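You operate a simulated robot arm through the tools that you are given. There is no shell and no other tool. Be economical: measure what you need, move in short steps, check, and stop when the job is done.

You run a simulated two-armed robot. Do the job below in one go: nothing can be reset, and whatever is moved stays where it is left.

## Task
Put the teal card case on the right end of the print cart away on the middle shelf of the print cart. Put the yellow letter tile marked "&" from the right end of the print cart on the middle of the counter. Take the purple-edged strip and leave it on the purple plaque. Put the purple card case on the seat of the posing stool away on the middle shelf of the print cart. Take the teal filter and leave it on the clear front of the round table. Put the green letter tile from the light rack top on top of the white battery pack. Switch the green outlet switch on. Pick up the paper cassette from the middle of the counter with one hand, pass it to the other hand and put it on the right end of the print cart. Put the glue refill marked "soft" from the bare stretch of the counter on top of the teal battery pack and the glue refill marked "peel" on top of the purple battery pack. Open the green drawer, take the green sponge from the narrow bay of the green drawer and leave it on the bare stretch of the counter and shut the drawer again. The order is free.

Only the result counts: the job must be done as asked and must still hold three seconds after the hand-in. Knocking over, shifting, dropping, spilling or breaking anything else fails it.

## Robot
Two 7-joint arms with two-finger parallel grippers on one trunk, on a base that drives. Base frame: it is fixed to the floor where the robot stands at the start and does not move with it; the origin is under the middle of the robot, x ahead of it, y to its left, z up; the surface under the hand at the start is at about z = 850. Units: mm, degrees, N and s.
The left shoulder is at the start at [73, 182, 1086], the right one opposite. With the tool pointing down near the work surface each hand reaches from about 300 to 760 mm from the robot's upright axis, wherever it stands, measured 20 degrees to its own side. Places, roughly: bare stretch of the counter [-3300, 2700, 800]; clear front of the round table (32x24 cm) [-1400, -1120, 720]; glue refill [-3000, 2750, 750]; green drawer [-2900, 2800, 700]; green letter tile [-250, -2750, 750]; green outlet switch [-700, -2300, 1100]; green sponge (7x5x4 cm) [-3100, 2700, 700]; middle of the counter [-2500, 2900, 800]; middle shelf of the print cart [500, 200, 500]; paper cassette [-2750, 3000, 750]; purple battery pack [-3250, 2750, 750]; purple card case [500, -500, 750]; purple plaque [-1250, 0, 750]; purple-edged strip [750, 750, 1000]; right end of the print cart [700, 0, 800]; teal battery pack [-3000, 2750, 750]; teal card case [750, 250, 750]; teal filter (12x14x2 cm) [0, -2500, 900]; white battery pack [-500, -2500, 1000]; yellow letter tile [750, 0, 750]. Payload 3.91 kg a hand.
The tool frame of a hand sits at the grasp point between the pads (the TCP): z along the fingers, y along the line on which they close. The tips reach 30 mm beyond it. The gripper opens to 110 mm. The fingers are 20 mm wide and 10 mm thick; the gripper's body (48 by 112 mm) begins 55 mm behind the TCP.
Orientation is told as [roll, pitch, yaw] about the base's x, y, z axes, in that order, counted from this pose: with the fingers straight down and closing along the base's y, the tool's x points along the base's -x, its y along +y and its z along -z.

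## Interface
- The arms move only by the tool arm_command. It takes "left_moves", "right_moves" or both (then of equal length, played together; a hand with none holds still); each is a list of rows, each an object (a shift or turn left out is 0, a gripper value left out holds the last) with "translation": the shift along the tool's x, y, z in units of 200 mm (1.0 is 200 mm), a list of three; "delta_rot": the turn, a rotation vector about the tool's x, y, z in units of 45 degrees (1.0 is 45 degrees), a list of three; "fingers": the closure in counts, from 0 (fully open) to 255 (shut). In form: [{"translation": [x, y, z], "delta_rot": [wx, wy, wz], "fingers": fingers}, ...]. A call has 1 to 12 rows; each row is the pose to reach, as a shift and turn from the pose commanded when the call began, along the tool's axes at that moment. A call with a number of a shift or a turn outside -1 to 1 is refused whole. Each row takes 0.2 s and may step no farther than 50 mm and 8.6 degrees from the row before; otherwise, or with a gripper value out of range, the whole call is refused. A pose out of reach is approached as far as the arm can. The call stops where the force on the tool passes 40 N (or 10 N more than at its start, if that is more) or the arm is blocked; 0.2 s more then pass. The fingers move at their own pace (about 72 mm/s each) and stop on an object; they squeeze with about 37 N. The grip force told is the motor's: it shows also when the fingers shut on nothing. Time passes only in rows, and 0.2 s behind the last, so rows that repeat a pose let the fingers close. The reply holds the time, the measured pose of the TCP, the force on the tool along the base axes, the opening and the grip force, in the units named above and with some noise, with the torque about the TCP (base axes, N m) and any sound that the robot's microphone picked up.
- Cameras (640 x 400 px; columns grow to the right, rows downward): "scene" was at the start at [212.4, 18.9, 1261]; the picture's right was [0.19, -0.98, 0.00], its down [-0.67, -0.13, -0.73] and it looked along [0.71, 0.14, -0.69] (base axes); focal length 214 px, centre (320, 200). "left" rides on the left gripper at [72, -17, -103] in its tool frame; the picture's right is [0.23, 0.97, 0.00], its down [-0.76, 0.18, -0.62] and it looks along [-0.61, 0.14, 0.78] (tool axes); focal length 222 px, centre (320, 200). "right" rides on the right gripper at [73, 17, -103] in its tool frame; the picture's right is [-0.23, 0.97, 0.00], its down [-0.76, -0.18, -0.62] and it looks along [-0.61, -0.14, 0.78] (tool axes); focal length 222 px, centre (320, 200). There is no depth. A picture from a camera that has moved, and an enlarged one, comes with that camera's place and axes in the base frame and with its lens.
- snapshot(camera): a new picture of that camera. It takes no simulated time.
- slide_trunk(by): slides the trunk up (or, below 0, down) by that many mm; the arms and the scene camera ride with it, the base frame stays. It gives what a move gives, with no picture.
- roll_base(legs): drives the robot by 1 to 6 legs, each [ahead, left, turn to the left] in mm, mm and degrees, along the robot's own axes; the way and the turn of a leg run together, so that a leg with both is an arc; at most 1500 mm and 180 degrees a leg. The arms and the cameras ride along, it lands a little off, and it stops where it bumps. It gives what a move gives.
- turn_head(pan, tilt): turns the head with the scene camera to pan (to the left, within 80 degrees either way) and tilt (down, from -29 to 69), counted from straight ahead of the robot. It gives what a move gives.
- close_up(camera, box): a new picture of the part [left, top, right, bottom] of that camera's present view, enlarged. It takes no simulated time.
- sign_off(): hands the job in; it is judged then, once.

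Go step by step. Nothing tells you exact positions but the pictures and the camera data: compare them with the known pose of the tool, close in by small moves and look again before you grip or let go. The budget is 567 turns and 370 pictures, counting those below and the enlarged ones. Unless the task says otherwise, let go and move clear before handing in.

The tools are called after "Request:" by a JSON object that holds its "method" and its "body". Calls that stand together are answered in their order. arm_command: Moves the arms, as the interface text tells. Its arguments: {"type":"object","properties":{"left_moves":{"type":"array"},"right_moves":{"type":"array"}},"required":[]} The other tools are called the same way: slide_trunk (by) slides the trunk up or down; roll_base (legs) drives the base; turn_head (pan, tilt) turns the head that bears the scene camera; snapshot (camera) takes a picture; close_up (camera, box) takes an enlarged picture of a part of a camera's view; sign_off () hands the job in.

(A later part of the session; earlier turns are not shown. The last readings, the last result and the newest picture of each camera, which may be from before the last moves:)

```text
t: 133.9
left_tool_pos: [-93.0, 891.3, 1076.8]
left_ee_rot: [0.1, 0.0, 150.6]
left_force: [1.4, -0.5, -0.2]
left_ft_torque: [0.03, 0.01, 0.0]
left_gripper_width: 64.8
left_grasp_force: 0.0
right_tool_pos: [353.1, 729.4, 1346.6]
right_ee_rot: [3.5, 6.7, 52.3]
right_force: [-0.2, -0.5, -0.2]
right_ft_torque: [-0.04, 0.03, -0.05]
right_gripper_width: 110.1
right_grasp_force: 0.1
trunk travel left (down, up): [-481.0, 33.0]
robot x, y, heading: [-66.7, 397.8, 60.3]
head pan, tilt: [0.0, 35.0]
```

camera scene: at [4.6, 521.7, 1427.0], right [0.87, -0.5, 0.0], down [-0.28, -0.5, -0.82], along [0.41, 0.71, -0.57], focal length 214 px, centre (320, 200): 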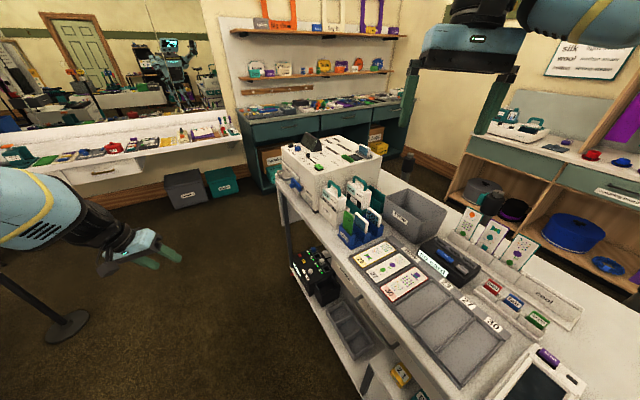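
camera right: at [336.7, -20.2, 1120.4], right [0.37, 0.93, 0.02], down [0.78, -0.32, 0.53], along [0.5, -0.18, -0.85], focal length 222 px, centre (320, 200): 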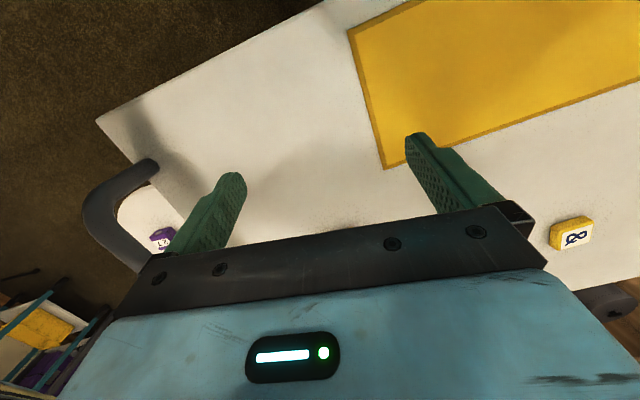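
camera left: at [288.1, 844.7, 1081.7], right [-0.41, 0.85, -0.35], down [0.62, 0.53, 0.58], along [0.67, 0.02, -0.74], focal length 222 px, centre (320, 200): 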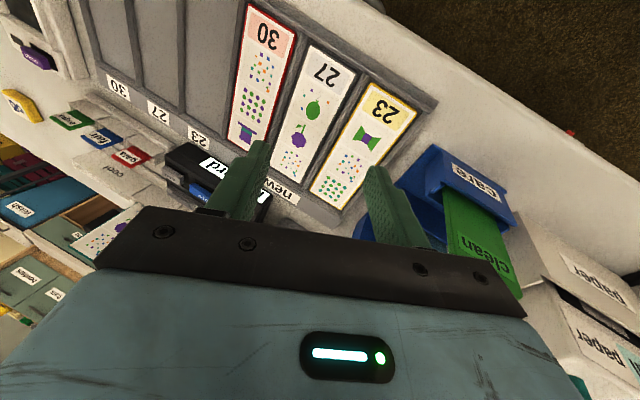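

Yaw works. I turn the base back to face the cart and move forward a bit.

Request:
{"method": "roll_base", "body": {"legs": [[0, 0, -60.3], [70, 0, 0]]}}

Request:
{"method": "turn_head", "body": {"pan": 20, "tilt": 35}}

Request:
{"method": "snapshot", "body": {"camera": "scene"}}

Request:
{"method": "snapshot", "body": {"camera": "left"}}

```text
t: 137.6
left_tool_pos: [416.7, 667.1, 1077.8]
left_ee_rot: [0.0, -0.1, 90.3]
left_force: [0.1, -0.2, -0.1]
left_ft_torque: [-0.03, 0.02, 0.0]
left_gripper_width: 64.7
left_grasp_force: 0.1
right_tool_pos: [501.4, 198.4, 1347.4]
right_ee_rot: [3.4, 6.8, -7.9]
right_force: [-0.7, 0.0, 0.3]
right_ft_torque: [-0.01, 0.02, 0.02]
right_gripper_width: 109.9
right_grasp_force: 0.0
trunk travel left (down, up): [-481.0, 33.0]
robot x, y, heading: [3.3, 395.3, 0.2]
head pan, tilt: [0.0, 35.0]
```

```text
t: 138.4
left_tool_pos: [418.9, 665.8, 1076.5]
left_ee_rot: [0.0, 0.0, 90.3]
left_force: [0.2, 0.0, -0.9]
left_ft_torque: [0.0, 0.05, -0.03]
left_gripper_width: 64.5
left_grasp_force: 0.0
right_tool_pos: [502.0, 197.7, 1346.4]
right_ee_rot: [3.4, 6.6, -7.8]
right_force: [-0.5, -0.4, -1.2]
right_ft_torque: [0.02, -0.03, 0.0]
right_gripper_width: 110.0
right_grasp_force: 0.1
trunk travel left (down, up): [-481.0, 33.0]
robot x, y, heading: [4.1, 393.4, 0.3]
head pan, tilt: [20.0, 35.0]
```

```text
293 pictures are left
camera scene: at [139.6, 429.0, 1427.0], right [0.34, -0.94, 0.0], down [-0.54, -0.2, -0.82], along [0.77, 0.28, -0.57], focal length 214 px, centre (320, 200)
```

scene: 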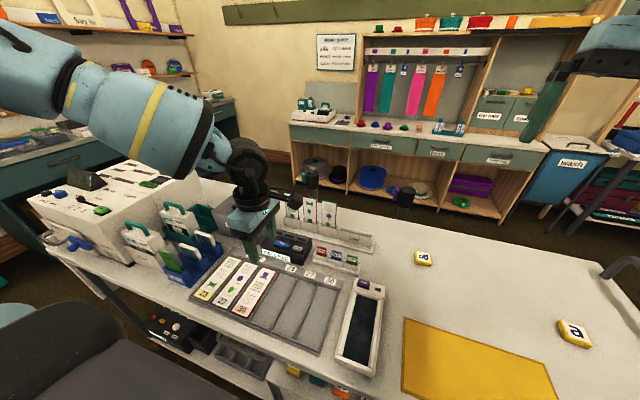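

```text
292 pictures are left
camera left: at [436.7, 595.1, 1178.8], right [-0.97, -0.23, 0.0], down [-0.18, 0.76, 0.62], along [-0.15, 0.61, -0.78], focal length 222 px, centre (320, 200)
```

left: 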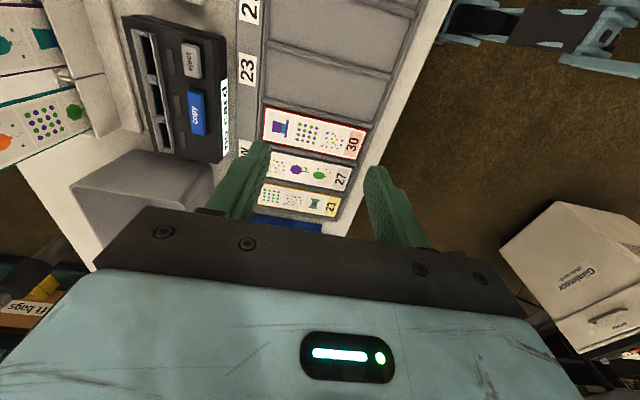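

Request:
{"method": "close_up", "body": {"camera": "scene", "box": [260, 180, 390, 262]}}

Request:
{"method": "close_up", "body": {"camera": "left", "box": [0, 0, 160, 200]}}

```text
4.88 times, centred on (325, 221) of scene
camera zoom: at [139.6, 429.0, 1427.0], right [0.34, -0.94, 0.0], down [-0.54, -0.2, -0.82], along [0.77, 0.28, -0.57], focal length 1046 px, centre (296, 98)
```

zoom: 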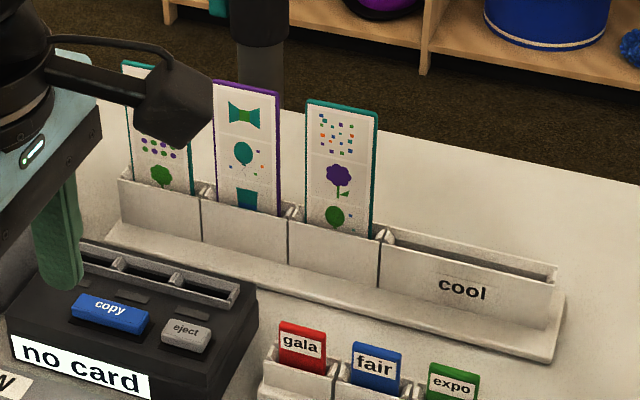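

```text
2.00 times, centred on (80, 100) of left
camera zoom: at [436.7, 595.1, 1178.8], right [-0.97, -0.23, 0.0], down [-0.18, 0.76, 0.62], along [-0.15, 0.61, -0.78], focal length 444 px, centre (800, 400)
```

zoom: 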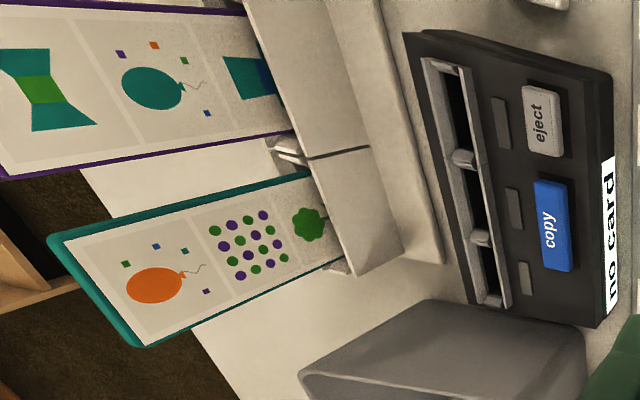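

The strip emerges from the rack near [679,664,918] and its top is near z≈1020, leaning back slightly. I move the hand above it.

Request:
{"method": "arm_command", "body": {"left_moves": [{"translation": [0, -0.1, -0.2], "fingers": 60}, {"translation": [0, -0.34, -0.25]}, {"translation": [0, -0.58, -0.25]}, {"translation": [0, -0.82, -0.25]}, {"translation": [0, -0.98, -0.25]}]}}

Request:
{"method": "snapshot", "body": {"camera": "left"}}

Request:
{"method": "close_up", "body": {"camera": "scene", "box": [230, 150, 390, 250]}}

```text
t: 139.6
left_tool_pos: [593.2, 667.0, 1127.9]
left_ee_rot: [0.0, -0.3, 90.5]
left_force: [-0.2, -0.6, 0.3]
left_ft_torque: [-0.01, -0.02, 0.0]
left_gripper_width: 84.2
left_grasp_force: 0.1
left hand out of reach, approached as far as the arm can: row 5
right_tool_pos: [502.0, 198.6, 1348.9]
right_ee_rot: [3.4, 6.6, -7.9]
right_force: [-0.8, 0.1, 0.7]
right_ft_torque: [-0.02, 0.01, 0.04]
right_gripper_width: 110.0
right_grasp_force: 0.0
trunk travel left (down, up): [-481.0, 33.0]
robot x, y, heading: [3.6, 397.6, 0.4]
head pan, tilt: [20.0, 35.0]
```

```text
289 pictures are left
camera left: at [612.4, 596.1, 1229.2], right [-0.97, -0.24, 0.0], down [-0.18, 0.76, 0.63], along [-0.15, 0.61, -0.78], focal length 222 px, centre (320, 200)
```

left: 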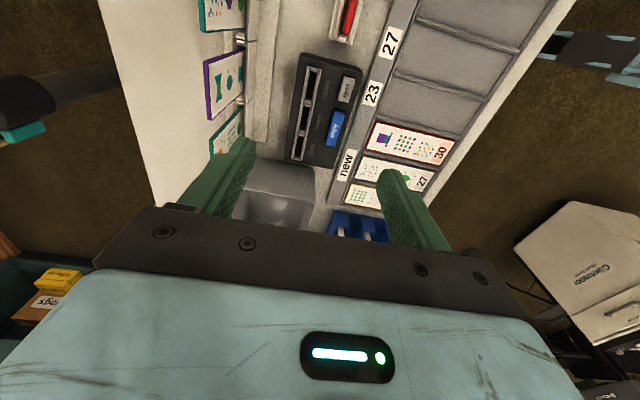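

```text
4.00 times, centred on (310, 200) of scene
camera zoom: at [139.1, 428.6, 1427.3], right [0.34, -0.94, 0.0], down [-0.54, -0.2, -0.82], along [0.77, 0.28, -0.57], focal length 858 px, centre (360, 200)
```

zoom: 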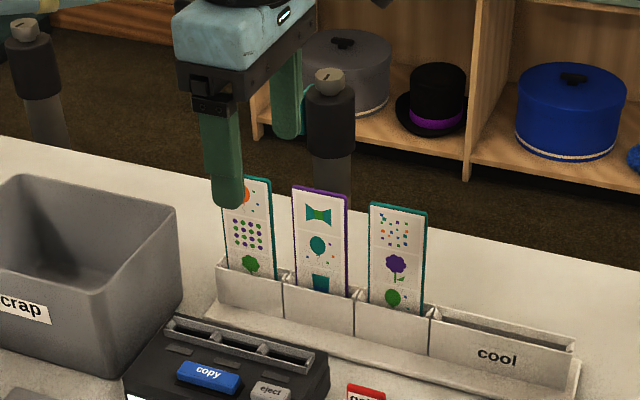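

Request:
{"method": "slide_trunk", "body": {"by": -65}}

Request:
{"method": "roll_base", "body": {"legs": [[30, 0, 0]]}}

Request:
{"method": "arm_command", "body": {"left_moves": [{"translation": [0, -0.15, 0]}, {"translation": [0, -0.3, 0]}]}}

Request:
{"method": "snapshot", "body": {"camera": "left"}}

Request:
{"method": "close_up", "body": {"camera": "scene", "box": [230, 130, 390, 230]}}

```text
t: 140.6
left_tool_pos: [592.9, 667.3, 1061.3]
left_ee_rot: [0.1, 0.1, 90.4]
left_force: [0.0, 0.3, 0.7]
left_ft_torque: [-0.02, -0.02, 0.0]
left_gripper_width: 84.1
left_grasp_force: 0.0
right_tool_pos: [501.4, 198.1, 1283.5]
right_ee_rot: [3.4, 6.6, -7.8]
right_force: [0.4, -0.1, 0.6]
right_ft_torque: [0.01, -0.03, -0.01]
right_gripper_width: 109.9
right_grasp_force: 0.0
trunk travel left (down, up): [-416.0, 98.0]
robot x, y, heading: [1.9, 397.2, 0.2]
head pan, tilt: [20.0, 35.0]
```

```text
t: 141.5
left_tool_pos: [621.1, 667.3, 1062.2]
left_ee_rot: [-0.2, 0.0, 90.2]
left_force: [0.2, 0.0, -0.5]
left_ft_torque: [-0.01, -0.01, 0.02]
left_gripper_width: 84.1
left_grasp_force: 0.1
right_tool_pos: [531.4, 199.4, 1284.5]
right_ee_rot: [3.4, 6.5, -7.8]
right_force: [-0.4, -0.7, 0.4]
right_ft_torque: [-0.01, 0.02, 0.01]
right_gripper_width: 110.0
right_grasp_force: 0.0
trunk travel left (down, up): [-416.0, 98.0]
robot x, y, heading: [31.3, 393.7, 0.1]
head pan, tilt: [20.0, 35.0]
```

```text
t: 142.1
left_tool_pos: [652.7, 668.2, 1062.5]
left_ee_rot: [0.0, -0.2, 90.4]
left_force: [-0.5, -0.7, 0.6]
left_ft_torque: [0.01, 0.01, 0.0]
left_gripper_width: 84.2
left_grasp_force: 0.1
left hand out of reach, approached as far as the arm can: row 2
right_tool_pos: [530.5, 199.0, 1282.8]
right_ee_rot: [3.6, 6.6, -7.8]
right_force: [-0.6, -0.2, -0.1]
right_ft_torque: [0.03, 0.02, 0.03]
right_gripper_width: 109.8
right_grasp_force: 0.0
trunk travel left (down, up): [-416.0, 98.0]
robot x, y, heading: [33.2, 398.5, -0.1]
head pan, tilt: [20.0, 35.0]
```

```text
287 pictures are left
camera left: at [670.4, 597.0, 1164.0], right [-0.97, -0.23, 0.0], down [-0.18, 0.76, 0.62], along [-0.15, 0.61, -0.78], focal length 222 px, centre (320, 200)
```

left: 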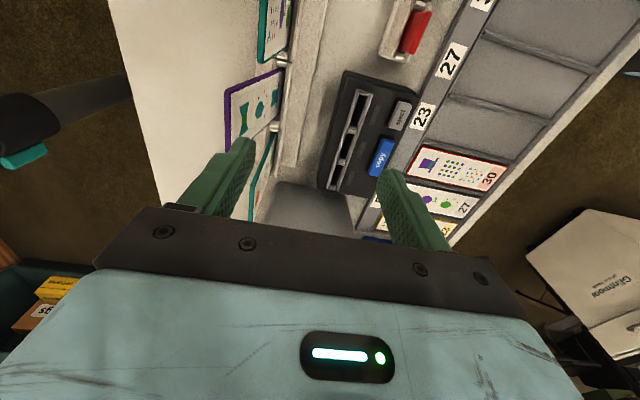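

```text
4.00 times, centred on (310, 180) of scene
camera zoom: at [220.1, 428.7, 1347.3], right [0.34, -0.94, 0.0], down [-0.54, -0.2, -0.82], along [0.77, 0.28, -0.57], focal length 858 px, centre (360, 280)
```

zoom: 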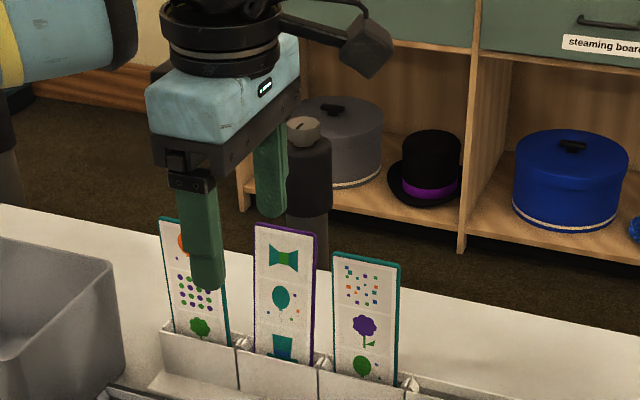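

Request:
{"method": "roll_base", "body": {"legs": [[37, 0, 0]]}}

Request:
{"method": "snapshot", "body": {"camera": "left"}}

```text
t: 142.9
left_tool_pos: [688.8, 668.7, 1060.7]
left_ee_rot: [-0.1, 0.0, 90.3]
left_force: [-0.1, 0.1, 0.1]
left_ft_torque: [-0.01, 0.0, 0.02]
left_gripper_width: 84.2
left_grasp_force: 0.0
right_tool_pos: [566.4, 199.5, 1284.6]
right_ee_rot: [3.4, 6.6, -7.9]
right_force: [0.1, -0.4, -0.4]
right_ft_torque: [-0.01, -0.02, 0.0]
right_gripper_width: 109.8
right_grasp_force: 0.0
trunk travel left (down, up): [-416.0, 98.0]
robot x, y, heading: [68.5, 393.9, 0.0]
head pan, tilt: [20.0, 35.0]
```

```text
285 pictures are left
camera left: at [706.6, 597.2, 1164.3], right [-0.97, -0.23, 0.0], down [-0.18, 0.76, 0.62], along [-0.14, 0.61, -0.78], focal length 222 px, centre (320, 200)
```

left: 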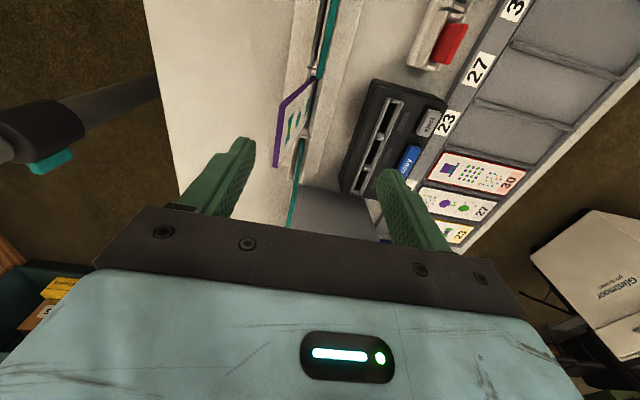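

The wrist view shows the strip top about 35 mm ahead of the TCP (x≈723). I extend further with the arm.

Request:
{"method": "slide_trunk", "body": {"by": -15}}

Request:
{"method": "arm_command", "body": {"left_moves": [{"translation": [0, -0.08, 0]}, {"translation": [0, -0.15, 0]}]}}

Request:
{"method": "snapshot", "body": {"camera": "left"}}

```text
t: 143.6
left_tool_pos: [687.9, 667.9, 1046.4]
left_ee_rot: [0.0, 0.0, 90.4]
left_force: [0.9, -0.3, -0.6]
left_ft_torque: [0.01, -0.02, 0.01]
left_gripper_width: 84.3
left_grasp_force: 0.0
right_tool_pos: [568.2, 198.4, 1267.3]
right_ee_rot: [3.4, 6.7, -7.8]
right_force: [0.0, 0.1, 0.9]
right_ft_torque: [-0.02, 0.0, 0.01]
right_gripper_width: 109.7
right_grasp_force: 0.2
trunk travel left (down, up): [-401.0, 113.0]
robot x, y, heading: [68.4, 394.8, 0.2]
head pan, tilt: [20.0, 35.0]
```

```text
t: 144.2
left_tool_pos: [698.0, 677.6, 1044.1]
left_ee_rot: [0.0, 0.1, 90.4]
left_force: [0.1, 0.0, 0.2]
left_ft_torque: [-0.02, 0.02, -0.02]
left_gripper_width: 84.2
left_grasp_force: 0.0
left hand out of reach, approached as far as the arm can: row 1, 2
right_tool_pos: [567.8, 198.9, 1267.2]
right_ee_rot: [3.4, 6.7, -7.8]
right_force: [-0.1, 1.0, -0.1]
right_ft_torque: [-0.02, 0.0, -0.06]
right_gripper_width: 109.8
right_grasp_force: 0.1
trunk travel left (down, up): [-401.0, 113.0]
robot x, y, heading: [71.2, 396.2, 0.3]
head pan, tilt: [20.0, 35.0]
```

```text
284 pictures are left
camera left: at [715.9, 606.2, 1147.2], right [-0.97, -0.23, 0.0], down [-0.18, 0.76, 0.62], along [-0.15, 0.61, -0.78], focal length 222 px, centre (320, 200)
```

left: 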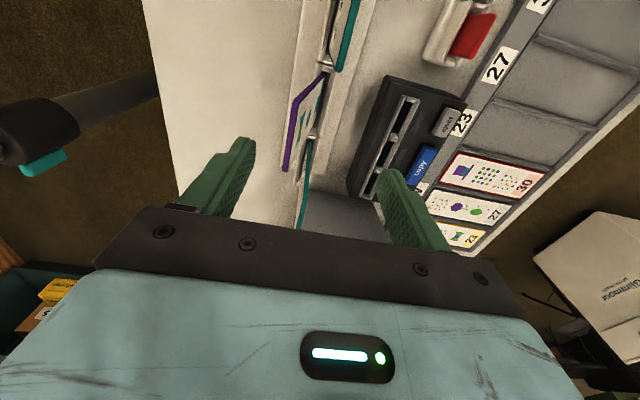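

The fingers already straddle the strip; I go down first, which should gain reach.

Request:
{"method": "arm_command", "body": {"left_moves": [{"translation": [0.05, 0, 0.1]}, {"translation": [0.05, 0, 0.2]}, {"translation": [0.05, 0, 0.28]}]}}

Request:
{"method": "arm_command", "body": {"left_moves": [{"translation": [0, -0.05, 0]}, {"translation": [0, -0.1, 0]}]}}

Request:
{"method": "snapshot", "body": {"camera": "left"}}

Request:
{"method": "close_up", "body": {"camera": "scene", "box": [230, 100, 390, 200]}}

```text
t: 145.0
left_tool_pos: [697.4, 666.6, 989.5]
left_ee_rot: [0.0, 0.0, 90.4]
left_force: [-0.2, 0.5, 0.7]
left_ft_torque: [0.04, 0.01, -0.03]
left_gripper_width: 84.2
left_grasp_force: 0.1
right_tool_pos: [568.0, 199.0, 1268.0]
right_ee_rot: [3.4, 6.6, -7.8]
right_force: [-0.3, 0.1, 0.0]
right_ft_torque: [0.04, -0.01, 0.01]
right_gripper_width: 110.0
right_grasp_force: 0.0
trunk travel left (down, up): [-401.0, 113.0]
robot x, y, heading: [72.7, 397.1, -0.1]
head pan, tilt: [20.0, 35.0]
```

```text
t: 145.6
left_tool_pos: [696.5, 665.6, 989.7]
left_ee_rot: [-0.1, 0.0, 90.5]
left_force: [0.7, -0.1, 0.4]
left_ft_torque: [-0.01, 0.0, -0.01]
left_gripper_width: 84.5
left_grasp_force: 0.1
left hand out of reach, approached as far as the arm can: row 1, 2
right_tool_pos: [567.8, 199.1, 1268.9]
right_ee_rot: [3.5, 6.7, -7.8]
right_force: [0.1, 0.2, -0.2]
right_ft_torque: [0.0, 0.01, 0.01]
right_gripper_width: 110.3
right_grasp_force: 0.0
trunk travel left (down, up): [-401.0, 113.0]
robot x, y, heading: [68.8, 397.9, 0.1]
head pan, tilt: [20.0, 35.0]
```

```text
283 pictures are left
camera left: at [716.0, 595.7, 1091.4], right [-0.97, -0.23, 0.0], down [-0.18, 0.76, 0.62], along [-0.14, 0.61, -0.78], focal length 222 px, centre (320, 200)
```

left: 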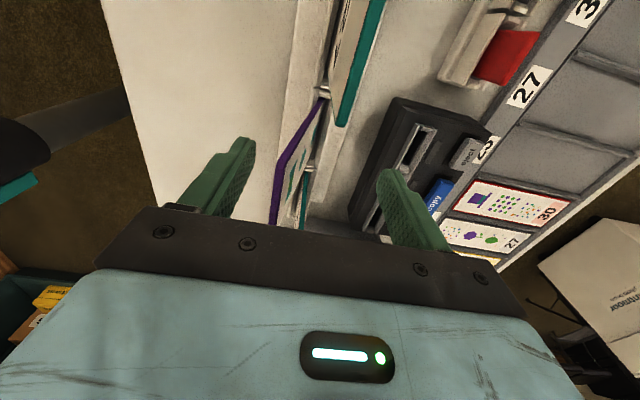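

```text
4.00 times, centred on (310, 150) of scene
camera zoom: at [264.9, 429.5, 1329.4], right [0.34, -0.94, 0.0], down [-0.54, -0.2, -0.82], along [0.77, 0.28, -0.57], focal length 858 px, centre (360, 400)
```

zoom: 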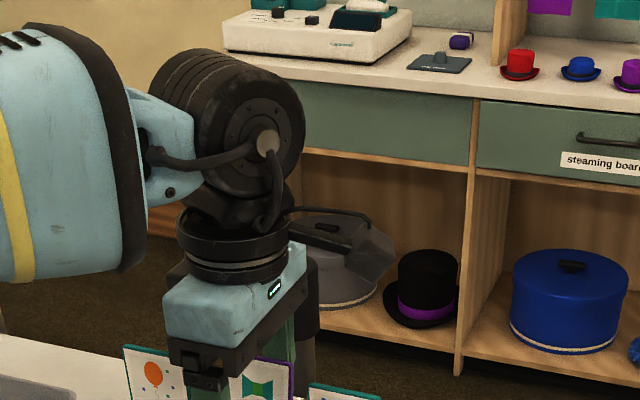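

Request:
{"method": "roll_base", "body": {"legs": [[20, 0, 0]]}}

Request:
{"method": "snapshot", "body": {"camera": "left"}}

```text
t: 146.4
left_tool_pos: [715.9, 666.0, 990.1]
left_ee_rot: [-0.1, 0.0, 90.4]
left_force: [-0.7, -0.5, 1.1]
left_ft_torque: [-0.01, 0.01, 0.0]
left_gripper_width: 84.4
left_grasp_force: 0.1
right_tool_pos: [586.3, 198.4, 1268.7]
right_ee_rot: [3.5, 6.6, -7.7]
right_force: [0.6, 0.2, 0.3]
right_ft_torque: [-0.01, -0.02, 0.01]
right_gripper_width: 109.9
right_grasp_force: 0.0
trunk travel left (down, up): [-401.0, 113.0]
robot x, y, heading: [87.8, 396.1, 0.0]
head pan, tilt: [20.0, 35.0]
```

```text
281 pictures are left
camera left: at [734.7, 595.6, 1092.5], right [-0.97, -0.23, 0.0], down [-0.18, 0.76, 0.62], along [-0.14, 0.61, -0.78], focal length 222 px, centre (320, 200)
```

left: 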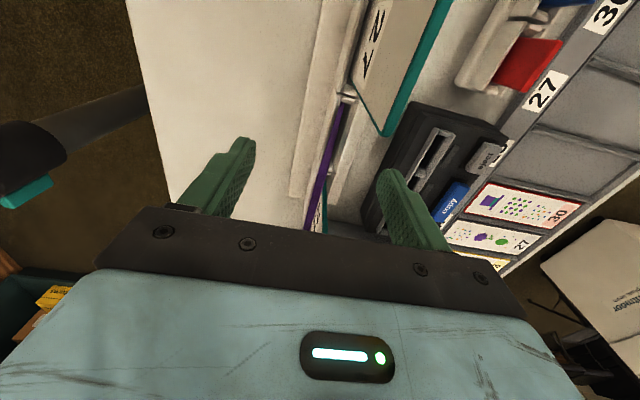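

The strip is now centred between the fingers; close.

Request:
{"method": "arm_command", "body": {"left_moves": [{"fingers": 255}, {"fingers": 255}, {"fingers": 255}, {"fingers": 255}, {"fingers": 255}, {"fingers": 255}]}}

Request:
{"method": "snapshot", "body": {"camera": "left"}}

```text
t: 147.8
left_tool_pos: [715.6, 666.4, 989.2]
left_ee_rot: [0.2, -0.1, 90.3]
left_force: [-21.3, -1.1, -0.1]
left_ft_torque: [-0.1, 1.93, -0.23]
left_gripper_width: 4.8
left_grasp_force: 36.4
right_tool_pos: [584.4, 199.8, 1269.1]
right_ee_rot: [3.5, 6.6, -7.8]
right_force: [0.4, 0.8, -0.3]
right_ft_torque: [0.03, 0.0, 0.04]
right_gripper_width: 110.1
right_grasp_force: 0.1
trunk travel left (down, up): [-401.0, 113.0]
robot x, y, heading: [88.3, 396.9, 0.4]
head pan, tilt: [20.0, 35.0]
```

```text
280 pictures are left
camera left: at [733.0, 595.5, 1092.0], right [-0.97, -0.23, 0.0], down [-0.18, 0.76, 0.63], along [-0.15, 0.61, -0.78], focal length 222 px, centre (320, 200)
```

left: 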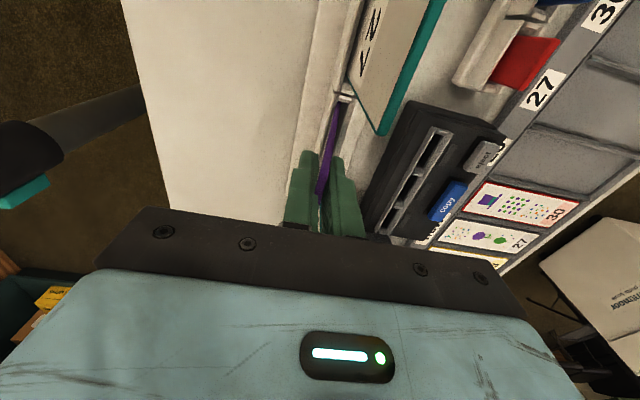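

Request:
{"method": "arm_command", "body": {"left_moves": [{"translation": [0, 0.015, 0], "fingers": 255}, {"translation": [0, 0.015, -0.04]}, {"translation": [0, 0.01, -0.09]}]}}

```text
t: 148.6
left_tool_pos: [713.5, 666.7, 1009.2]
left_ee_rot: [0.0, -0.2, 90.5]
left_force: [-16.8, 0.9, -6.1]
left_ft_torque: [0.17, 1.94, -0.25]
left_gripper_width: 4.7
left_grasp_force: 37.2
right_tool_pos: [585.6, 199.8, 1268.9]
right_ee_rot: [3.4, 6.5, -7.7]
right_force: [0.2, 0.3, -0.9]
right_ft_torque: [0.04, 0.04, 0.03]
right_gripper_width: 110.0
right_grasp_force: 0.1
trunk travel left (down, up): [-401.0, 113.0]
robot x, y, heading: [90.0, 396.7, 0.5]
head pan, tilt: [20.0, 35.0]
```

Request:
{"method": "arm_command", "body": {"left_moves": [{"translation": [0, 0.0, -0.02], "delta_rot": [-0.08, 0, 0]}, {"translation": [0, 0.0, -0.04], "delta_rot": [-0.16, 0, 0]}]}}

```text
t: 149.2
left_tool_pos: [713.5, 689.2, 1018.0]
left_ee_rot: [4.4, 0.2, 90.3]
left_force: [-3.5, -11.6, 2.1]
left_ft_torque: [-1.34, 0.47, -0.03]
left_gripper_width: 2.9
left_grasp_force: 36.9
left hand out of reach, approached as far as the arm can: row 1, 2
right_tool_pos: [587.1, 198.1, 1268.2]
right_ee_rot: [3.5, 6.6, -7.8]
right_force: [0.9, -0.4, 0.5]
right_ft_torque: [0.0, -0.02, -0.02]
right_gripper_width: 110.1
right_grasp_force: 0.0
trunk travel left (down, up): [-401.0, 113.0]
robot x, y, heading: [90.8, 398.5, 0.2]
head pan, tilt: [20.0, 35.0]
```

Request:
{"method": "snapshot", "body": {"camera": "left"}}

Request:
{"method": "close_up", "body": {"camera": "scene", "box": [230, 130, 390, 230]}}

```text
279 pictures are left
camera left: at [739.6, 619.5, 1117.9], right [-0.97, -0.23, 0.08], down [-0.13, 0.76, 0.63], along [-0.2, 0.6, -0.77], focal length 222 px, centre (320, 200)
```

left: 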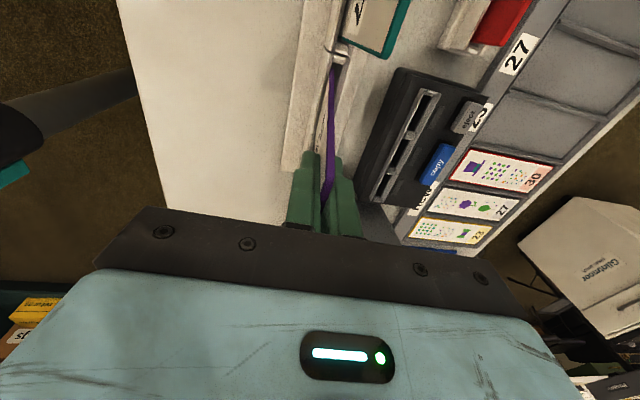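

```text
4.00 times, centred on (310, 180) of scene
camera zoom: at [283.9, 427.7, 1329.8], right [0.34, -0.94, 0.0], down [-0.54, -0.2, -0.82], along [0.77, 0.28, -0.57], focal length 858 px, centre (360, 280)
```

zoom: 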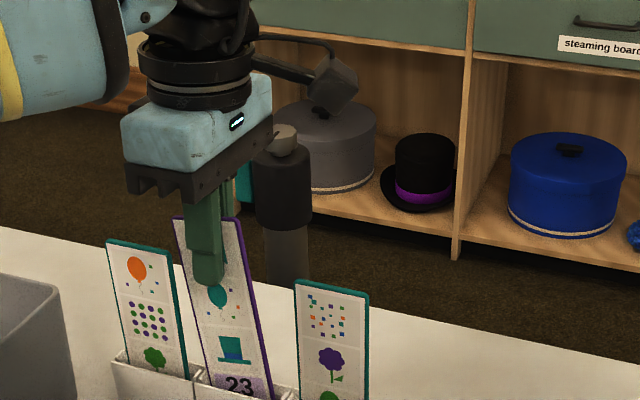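

Request:
{"method": "arm_command", "body": {"left_moves": [{"translation": [0.05, 0.0, 0]}, {"translation": [0.1, 0.0, 0]}]}}

Request:
{"method": "slide_trunk", "body": {"by": 40}}

Request:
{"method": "snapshot", "body": {"camera": "left"}}

Request:
{"method": "close_up", "body": {"camera": "scene", "box": [230, 130, 390, 230]}}

```text
t: 149.8
left_tool_pos: [711.9, 706.8, 1019.2]
left_ee_rot: [6.9, -0.1, 90.4]
left_force: [6.9, -8.0, 3.7]
left_ft_torque: [-1.07, -0.94, 0.17]
left_gripper_width: 2.7
left_grasp_force: 37.1
left hand out of reach, approached as far as the arm can: row 1, 2
right_tool_pos: [588.3, 197.3, 1268.3]
right_ee_rot: [3.5, 6.8, -7.9]
right_force: [-0.3, 0.0, 0.3]
right_ft_torque: [0.03, 0.02, 0.02]
right_gripper_width: 110.1
right_grasp_force: 0.1
trunk travel left (down, up): [-401.0, 113.0]
robot x, y, heading: [91.3, 395.4, 0.1]
head pan, tilt: [20.0, 35.0]
```

```text
t: 150.6
left_tool_pos: [706.1, 709.8, 1106.6]
left_ee_rot: [2.6, 0.1, 90.5]
left_force: [-0.8, -0.2, -0.3]
left_ft_torque: [0.01, 0.01, 0.01]
left_gripper_width: 2.4
left_grasp_force: 36.5
right_tool_pos: [587.4, 200.2, 1307.0]
right_ee_rot: [3.5, 6.8, -7.7]
right_force: [0.8, -0.2, -0.4]
right_ft_torque: [-0.01, 0.03, 0.03]
right_gripper_width: 110.2
right_grasp_force: 0.1
trunk travel left (down, up): [-441.0, 73.0]
robot x, y, heading: [91.4, 397.7, 0.1]
head pan, tilt: [20.0, 35.0]
```

```text
277 pictures are left
camera left: at [730.1, 638.6, 1208.0], right [-0.97, -0.24, 0.05], down [-0.15, 0.76, 0.63], along [-0.18, 0.61, -0.77], focal length 222 px, centre (320, 200)
```

left: 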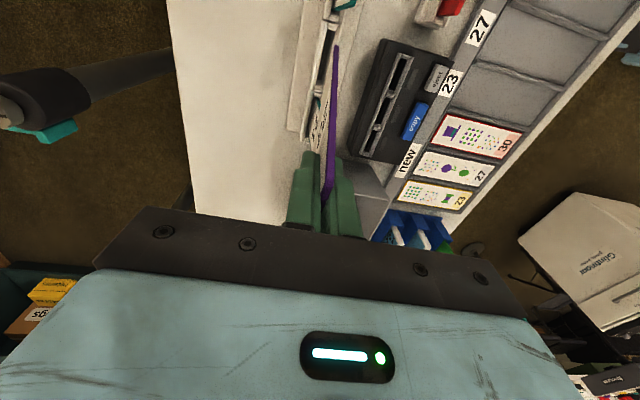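

```text
4.00 times, centred on (310, 180) of scene
camera zoom: at [262.8, 429.6, 1377.2], right [0.34, -0.94, 0.0], down [-0.54, -0.2, -0.82], along [0.77, 0.28, -0.57], focal length 858 px, centre (360, 280)
```

zoom: 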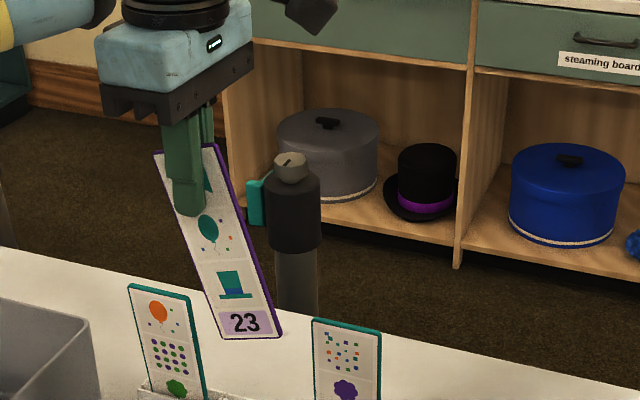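

The strip is out and held by the left hand. I lift it a bit higher, and bring the right hand over the "&" tile from this spot.

Request:
{"method": "slide_trunk", "body": {"by": 30}}

Request:
{"method": "arm_command", "body": {"right_moves": [{"translation": [-0.1, 0.1, 0.15], "delta_rot": [0.025, -0.05, -0.058]}, {"translation": [-0.2, 0.2, 0.3], "delta_rot": [0.05, -0.1, -0.115]}, {"translation": [-0.3, 0.3, 0.45], "delta_rot": [0.075, -0.15, -0.173]}, {"translation": [-0.4, 0.35, 0.65], "delta_rot": [0.075, -0.15, -0.173]}, {"translation": [-0.5, 0.35, 0.85], "delta_rot": [0.075, -0.15, -0.173]}]}}

Request:
{"method": "snapshot", "body": {"camera": "right"}}

```text
t: 151.3
left_tool_pos: [696.0, 710.3, 1185.4]
left_ee_rot: [-1.9, 0.1, 90.5]
left_force: [0.6, 0.8, -0.5]
left_ft_torque: [-0.01, 0.02, 0.01]
left_gripper_width: 2.6
left_grasp_force: 36.8
right_tool_pos: [588.2, 198.6, 1336.1]
right_ee_rot: [3.4, 6.7, -7.8]
right_force: [0.9, -0.1, -0.7]
right_ft_torque: [0.01, -0.02, -0.03]
right_gripper_width: 110.0
right_grasp_force: 0.1
trunk travel left (down, up): [-471.0, 43.0]
robot x, y, heading: [87.5, 399.1, 0.4]
head pan, tilt: [20.0, 35.0]
```

```text
t: 152.5
left_tool_pos: [695.7, 709.0, 1185.9]
left_ee_rot: [-2.1, 0.1, 90.6]
left_force: [-0.2, 0.0, 0.2]
left_ft_torque: [-0.02, 0.0, 0.02]
left_gripper_width: 2.4
left_grasp_force: 36.9
right_tool_pos: [677.8, 269.8, 1161.3]
right_ee_rot: [0.5, -0.4, -0.2]
right_force: [-0.3, 0.4, 0.4]
right_ft_torque: [0.0, -0.03, 0.01]
right_gripper_width: 109.8
right_grasp_force: 0.0
trunk travel left (down, up): [-471.0, 43.0]
robot x, y, heading: [88.1, 398.9, 0.3]
head pan, tilt: [20.0, 35.0]
```

```text
275 pictures are left
camera right: at [604.2, 286.2, 1263.4], right [0.23, 0.97, 0.01], down [0.76, -0.19, 0.63], along [0.61, -0.14, -0.78], focal length 222 px, centre (320, 200)
```

right: 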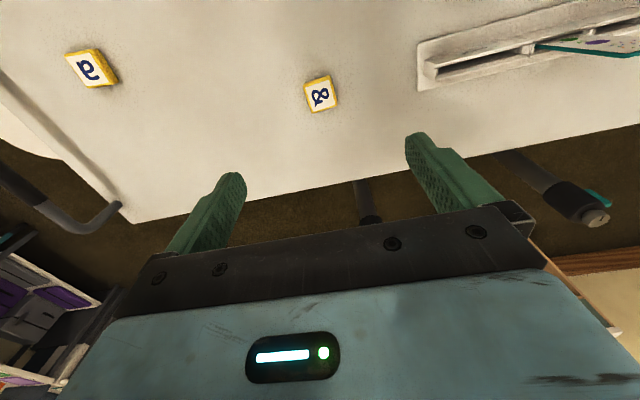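

Request:
{"method": "arm_command", "body": {"right_moves": [{"translation": [-0.05, 0, 0.2]}, {"translation": [-0.087, 0, 0.4]}, {"translation": [-0.087, 0, 0.6]}, {"translation": [-0.087, 0, 0.8]}, {"translation": [-0.087, 0, 0.98]}]}}

Request:
{"method": "snapshot", "body": {"camera": "right"}}

```text
t: 153.7
left_tool_pos: [696.2, 710.3, 1187.1]
left_ee_rot: [-2.0, 0.1, 90.7]
left_force: [0.6, 0.4, 0.1]
left_ft_torque: [-0.01, 0.02, -0.01]
left_gripper_width: 2.2
left_grasp_force: 36.7
right_tool_pos: [696.2, 270.6, 966.6]
right_ee_rot: [0.3, -0.4, -0.3]
right_force: [0.6, 0.3, 0.3]
right_ft_torque: [-0.01, 0.02, -0.02]
right_gripper_width: 110.3
right_grasp_force: 0.0
trunk travel left (down, up): [-471.0, 43.0]
robot x, y, heading: [89.7, 394.6, 0.0]
head pan, tilt: [20.0, 35.0]
```

```text
274 pictures are left
camera right: at [623.3, 286.5, 1069.3], right [0.23, 0.97, 0.01], down [0.76, -0.19, 0.63], along [0.61, -0.14, -0.78], focal length 222 px, centre (320, 200)
```

right: 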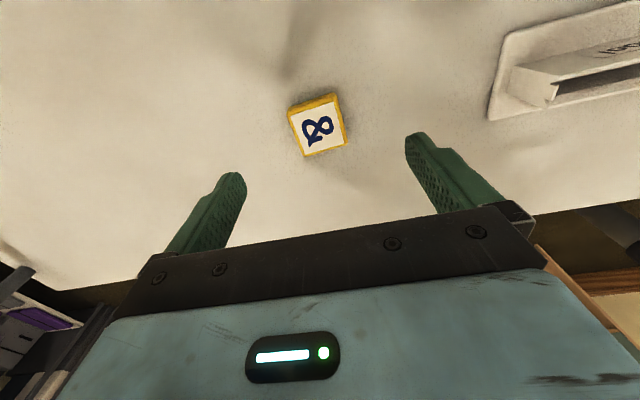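

Request:
{"method": "arm_command", "body": {"right_moves": [{"translation": [-0.01, 0, 0.2]}, {"translation": [-0.01, 0, 0.408]}, {"translation": [-0.01, 0, 0.408], "fingers": 255}, {"translation": [-0.01, 0, 0.408], "fingers": 255}, {"translation": [-0.01, 0, 0.408], "fingers": 255}, {"translation": [-0.01, 0, 0.408], "fingers": 255}, {"translation": [-0.01, 0, 0.408], "fingers": 255}]}}

Request:
{"method": "snapshot", "body": {"camera": "right"}}

```text
t: 155.3
left_tool_pos: [696.2, 710.2, 1187.4]
left_ee_rot: [-2.0, 0.0, 90.6]
left_force: [0.0, -0.1, 0.0]
left_ft_torque: [-0.01, 0.0, -0.01]
left_gripper_width: 2.4
left_grasp_force: 37.2
right_tool_pos: [698.7, 270.5, 885.2]
right_ee_rot: [0.4, -0.5, -0.2]
right_force: [0.7, -0.4, -0.5]
right_ft_torque: [-0.02, -0.02, 0.0]
right_gripper_width: 46.7
right_grasp_force: 36.7
trunk travel left (down, up): [-471.0, 43.0]
robot x, y, heading: [86.9, 395.6, 0.1]
head pan, tilt: [20.0, 35.0]
```

```text
273 pictures are left
camera right: at [625.9, 287.5, 988.1], right [0.23, 0.97, 0.01], down [0.76, -0.19, 0.63], along [0.61, -0.14, -0.78], focal length 222 px, centre (320, 200)
```

right: 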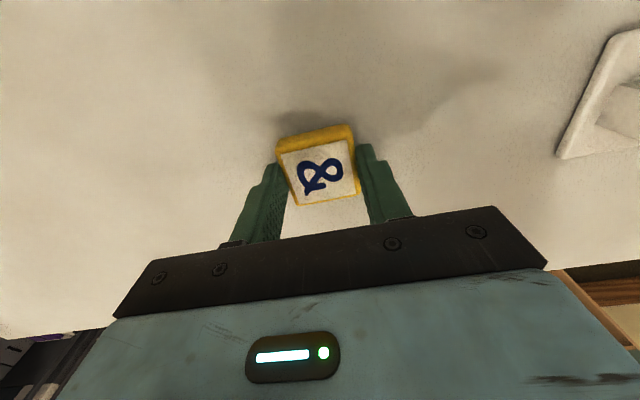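

Tile gripped. Lift, retract both hands, back off, and turn around to look at the plaque side.

Request:
{"method": "arm_command", "body": {"right_moves": [{"translation": [0, 0, -0.25]}, {"translation": [0, 0, -0.5]}, {"translation": [0, 0, -0.75]}, {"translation": [0.1, 0, -0.95]}, {"translation": [0.3, 0, -0.98]}, {"translation": [0.5, 0, -0.98]}, {"translation": [0.7, 0, -0.98]}, {"translation": [0.9, 0, -0.98]}], "left_moves": [{"translation": [0, 0.1, 0]}, {"translation": [0, 0.2, 0]}, {"translation": [0, 0.35, 0]}, {"translation": [0, 0.5, 0]}, {"translation": [0, 0.65, 0]}, {"translation": [0, 0.8, 0]}, {"translation": [0, 0.9, 0]}, {"translation": [0, 1, 0]}]}}

Request:
{"method": "roll_base", "body": {"legs": [[-140, 0, 0], [0, 0, 60]]}}

Request:
{"method": "turn_head", "body": {"pan": 75, "tilt": 40}}

Request:
{"method": "snapshot", "body": {"camera": "scene"}}

```text
t: 157.1
left_tool_pos: [493.9, 708.2, 1181.9]
left_ee_rot: [-2.2, 0.2, 90.7]
left_force: [-0.7, 0.0, 0.3]
left_ft_torque: [-0.04, -0.01, 0.02]
left_gripper_width: 2.7
left_grasp_force: 36.9
right_tool_pos: [515.6, 268.6, 1079.7]
right_ee_rot: [0.5, -0.6, -0.3]
right_force: [-0.3, 0.4, -0.6]
right_ft_torque: [0.03, -0.02, 0.0]
right_gripper_width: 46.6
right_grasp_force: 36.8
trunk travel left (down, up): [-471.0, 43.0]
robot x, y, heading: [90.4, 396.0, 0.1]
head pan, tilt: [20.0, 35.0]
```

```text
t: 161.1
left_tool_pos: [-120.9, 904.3, 1180.8]
left_ee_rot: [-1.9, 0.1, 151.0]
left_force: [0.1, 0.0, -0.1]
left_ft_torque: [0.03, 0.0, -0.04]
left_gripper_width: 2.2
left_grasp_force: 37.4
right_tool_pos: [270.3, 704.9, 1078.8]
right_ee_rot: [0.5, -0.5, 60.0]
right_force: [0.0, -0.7, -0.4]
right_ft_torque: [0.01, 0.01, 0.03]
right_gripper_width: 46.5
right_grasp_force: 37.4
trunk travel left (down, up): [-471.0, 43.0]
robot x, y, heading: [-52.4, 397.1, 60.6]
head pan, tilt: [20.0, 35.0]
```

```text
t: 162.4
left_tool_pos: [-121.1, 903.5, 1181.5]
left_ee_rot: [-2.0, 0.1, 151.0]
left_force: [-0.5, 0.2, 0.6]
left_ft_torque: [0.01, 0.02, 0.02]
left_gripper_width: 2.5
left_grasp_force: 36.5
right_tool_pos: [270.0, 706.0, 1079.4]
right_ee_rot: [0.5, -0.3, 60.1]
right_force: [0.8, -0.1, -0.5]
right_ft_torque: [-0.01, 0.0, 0.05]
right_gripper_width: 46.6
right_grasp_force: 36.5
trunk travel left (down, up): [-471.0, 43.0]
robot x, y, heading: [-50.6, 397.1, 60.7]
head pan, tilt: [75.0, 40.0]
```

```text
272 pictures are left
camera scene: at [-80.5, 514.7, 1407.3], right [0.7, 0.71, 0.0], down [0.46, -0.45, -0.77], along [-0.55, 0.54, -0.64], focal length 214 px, centre (320, 200)
```

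scene: 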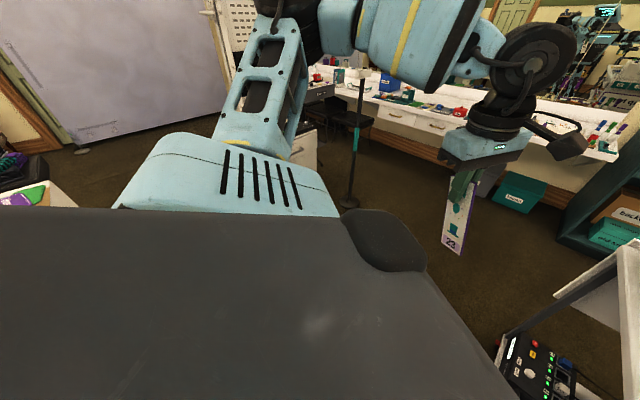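

Request:
{"method": "roll_base", "body": {"legs": [[0, 0, 60]]}}

Request:
{"method": "turn_head", "body": {"pan": 60, "tilt": 40}}

Request:
{"method": "snapshot", "body": {"camera": "scene"}}

Request:
{"method": "turn_head", "body": {"pan": 0, "tilt": 30}}

Request:
{"method": "snapshot", "body": {"camera": "scene"}}

```text
t: 165.4
left_tool_pos: [-525.4, 590.8, 1181.1]
left_ee_rot: [-2.0, 0.0, -149.2]
left_force: [0.4, 0.2, 0.3]
left_ft_torque: [-0.01, -0.01, -0.02]
left_gripper_width: 2.3
left_grasp_force: 36.7
right_tool_pos: [-157.3, 830.1, 1079.5]
right_ee_rot: [0.6, -0.4, 119.9]
right_force: [0.2, -0.5, -1.3]
right_ft_torque: [-0.01, -0.02, 0.02]
right_gripper_width: 46.7
right_grasp_force: 37.0
trunk travel left (down, up): [-471.0, 43.0]
robot x, y, heading: [-47.7, 394.0, 120.5]
head pan, tilt: [75.0, 40.0]
```

```text
t: 166.2
left_tool_pos: [-526.5, 590.4, 1181.3]
left_ee_rot: [-2.0, 0.0, -149.2]
left_force: [-0.4, 0.2, 0.1]
left_ft_torque: [0.02, 0.0, -0.01]
left_gripper_width: 2.6
left_grasp_force: 36.5
right_tool_pos: [-157.2, 830.4, 1078.5]
right_ee_rot: [0.6, -0.5, 119.9]
right_force: [0.9, -0.2, 0.4]
right_ft_torque: [-0.03, 0.0, 0.02]
right_gripper_width: 46.5
right_grasp_force: 36.7
trunk travel left (down, up): [-471.0, 43.0]
robot x, y, heading: [-53.4, 396.9, 120.3]
head pan, tilt: [60.0, 40.0]
```

```text
271 pictures are left
camera scene: at [-169.5, 454.0, 1407.3], right [-0.01, 1.0, 0.0], down [0.64, 0.0, -0.77], along [-0.77, -0.01, -0.64], focal length 214 px, centre (320, 200)
```

scene: 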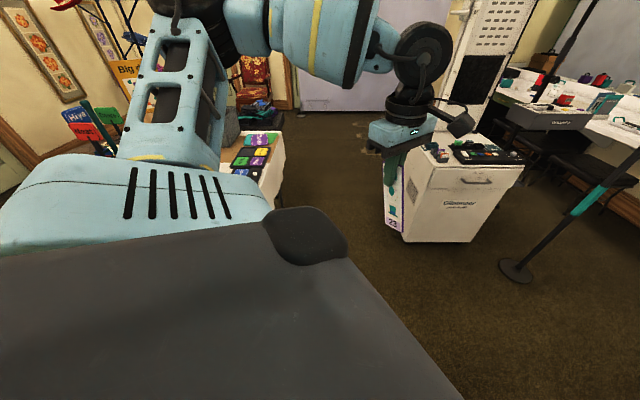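

```text
t: 167.5
left_tool_pos: [-525.9, 590.5, 1180.5]
left_ee_rot: [-2.0, 0.1, -149.1]
left_force: [-0.4, -0.8, 0.3]
left_ft_torque: [-0.01, -0.01, 0.0]
left_gripper_width: 2.6
left_grasp_force: 36.9
right_tool_pos: [-157.6, 829.4, 1079.4]
right_ee_rot: [0.5, -0.4, 119.9]
right_force: [-0.6, -0.1, 0.4]
right_ft_torque: [-0.04, 0.02, -0.02]
right_gripper_width: 46.4
right_grasp_force: 37.4
trunk travel left (down, up): [-471.0, 43.0]
robot x, y, heading: [-53.6, 394.4, 120.4]
head pan, tilt: [0.0, 30.0]
```

```text
270 pictures are left
camera scene: at [-130.3, 532.6, 1422.7], right [0.86, 0.51, 0.0], down [0.25, -0.43, -0.87], along [-0.44, 0.75, -0.5], focal length 214 px, centre (320, 200)
```

scene: 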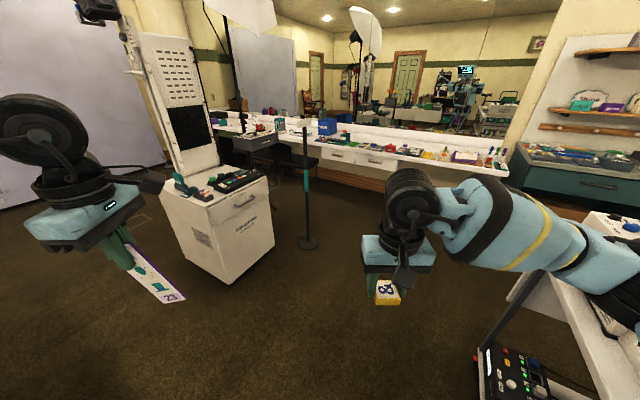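

Request:
{"method": "roll_base", "body": {"legs": [[0, 0, 59.6]]}}

Request:
{"method": "turn_head", "body": {"pan": 15, "tilt": 30}}

Request:
{"method": "snapshot", "body": {"camera": "scene"}}

Request:
{"method": "turn_head", "body": {"pan": 60, "tilt": 30}}

Request:
{"method": "snapshot", "body": {"camera": "scene"}}

```text
t: 170.5
left_tool_pos: [-458.7, 85.3, 1180.8]
left_ee_rot: [-2.0, 0.1, -89.5]
left_force: [0.3, -0.4, -0.8]
left_ft_torque: [0.0, 0.0, 0.02]
left_gripper_width: 2.4
left_grasp_force: 36.8
right_tool_pos: [-480.6, 523.2, 1078.5]
right_ee_rot: [0.5, -0.4, 179.6]
right_force: [0.7, 0.6, 0.4]
right_ft_torque: [0.03, -0.02, -0.02]
right_gripper_width: 46.4
right_grasp_force: 36.7
trunk travel left (down, up): [-471.0, 43.0]
robot x, y, heading: [-49.3, 398.3, -180.1]
head pan, tilt: [0.0, 30.0]
```

```text
t: 171.3
left_tool_pos: [-459.1, 84.4, 1180.4]
left_ee_rot: [-2.0, 0.1, -89.5]
left_force: [0.3, -0.3, -0.1]
left_ft_torque: [0.01, -0.03, -0.02]
left_gripper_width: 2.5
left_grasp_force: 36.4
right_tool_pos: [-480.2, 523.1, 1078.7]
right_ee_rot: [0.5, -0.4, 179.6]
right_force: [-0.2, -1.1, -0.7]
right_ft_torque: [-0.01, -0.01, -0.02]
right_gripper_width: 46.4
right_grasp_force: 36.7
trunk travel left (down, up): [-471.0, 43.0]
robot x, y, heading: [-48.9, 395.8, -179.9]
head pan, tilt: [15.0, 30.0]
```

```text
269 pictures are left
camera scene: at [-204.0, 375.2, 1422.7], right [-0.26, 0.97, 0.0], down [0.48, 0.13, -0.87], along [-0.84, -0.22, -0.5], focal length 214 px, centre (320, 200)
```

scene: 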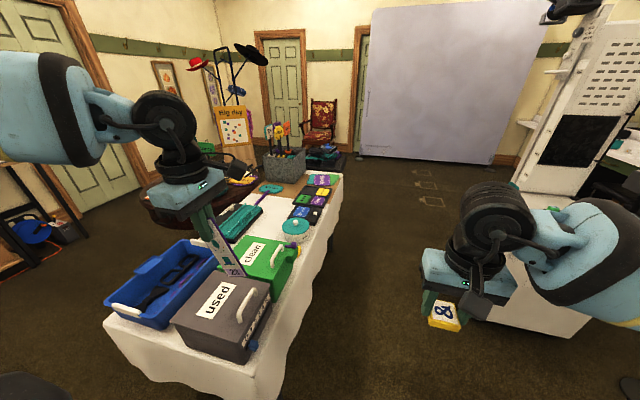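

```text
t: 172.4
left_tool_pos: [-459.4, 85.3, 1181.9]
left_ee_rot: [-2.0, 0.1, -89.5]
left_force: [1.0, 0.5, -0.2]
left_ft_torque: [-0.01, -0.03, 0.02]
left_gripper_width: 2.7
left_grasp_force: 36.9
right_tool_pos: [-480.9, 524.2, 1078.5]
right_ee_rot: [0.5, -0.4, 179.7]
right_force: [0.8, 0.6, -0.2]
right_ft_torque: [0.01, -0.02, 0.0]
right_gripper_width: 46.7
right_grasp_force: 36.8
trunk travel left (down, up): [-471.0, 43.0]
robot x, y, heading: [-51.9, 397.9, -179.8]
head pan, tilt: [60.0, 30.0]
```

```text
268 pictures are left
camera scene: at [-161.9, 320.2, 1422.7], right [-0.87, 0.5, 0.0], down [0.25, 0.43, -0.87], along [-0.43, -0.75, -0.5], focal length 214 px, centre (320, 200)
```

scene: 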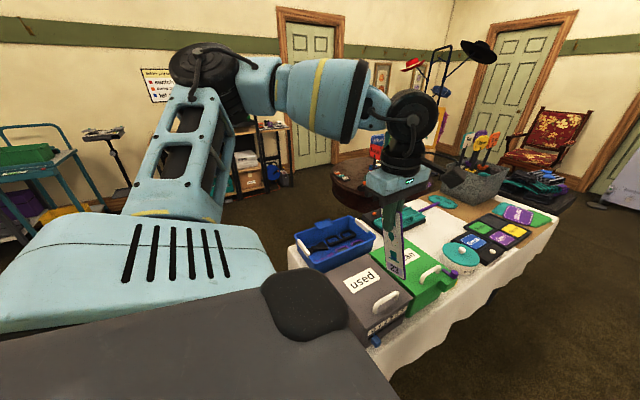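

A cloth-covered table is what blocked me. The plaques are at its far end; I zoom in.

Request:
{"method": "close_up", "body": {"camera": "scene", "box": [400, 150, 600, 275]}}

Request:
{"method": "close_up", "body": {"camera": "scene", "box": [120, 40, 320, 165]}}

```text
3.20 times, centred on (500, 212) of scene
camera zoom: at [-161.9, 320.2, 1422.7], right [-0.87, 0.5, 0.0], down [0.25, 0.43, -0.87], along [-0.43, -0.75, -0.5], focal length 686 px, centre (-256, 160)
```

zoom: 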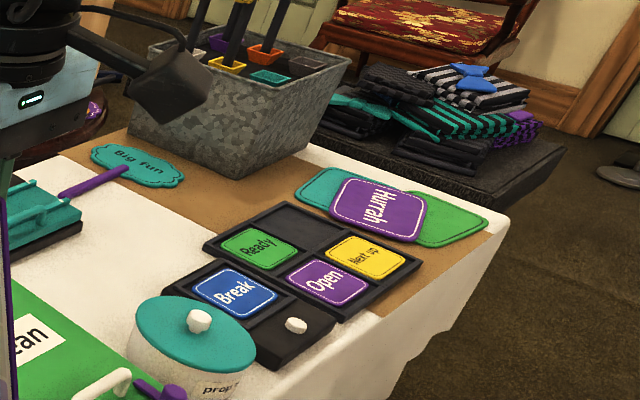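

```text
3.20 times, centred on (220, 102) of scene
camera zoom: at [-161.9, 320.2, 1422.7], right [-0.87, 0.5, 0.0], down [0.25, 0.43, -0.87], along [-0.43, -0.75, -0.5], focal length 686 px, centre (640, 512)
```

zoom: 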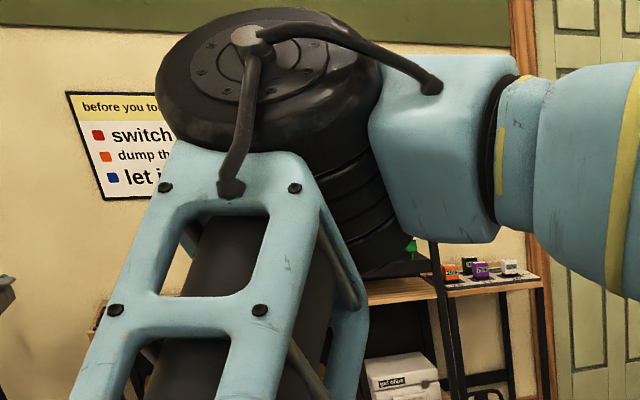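

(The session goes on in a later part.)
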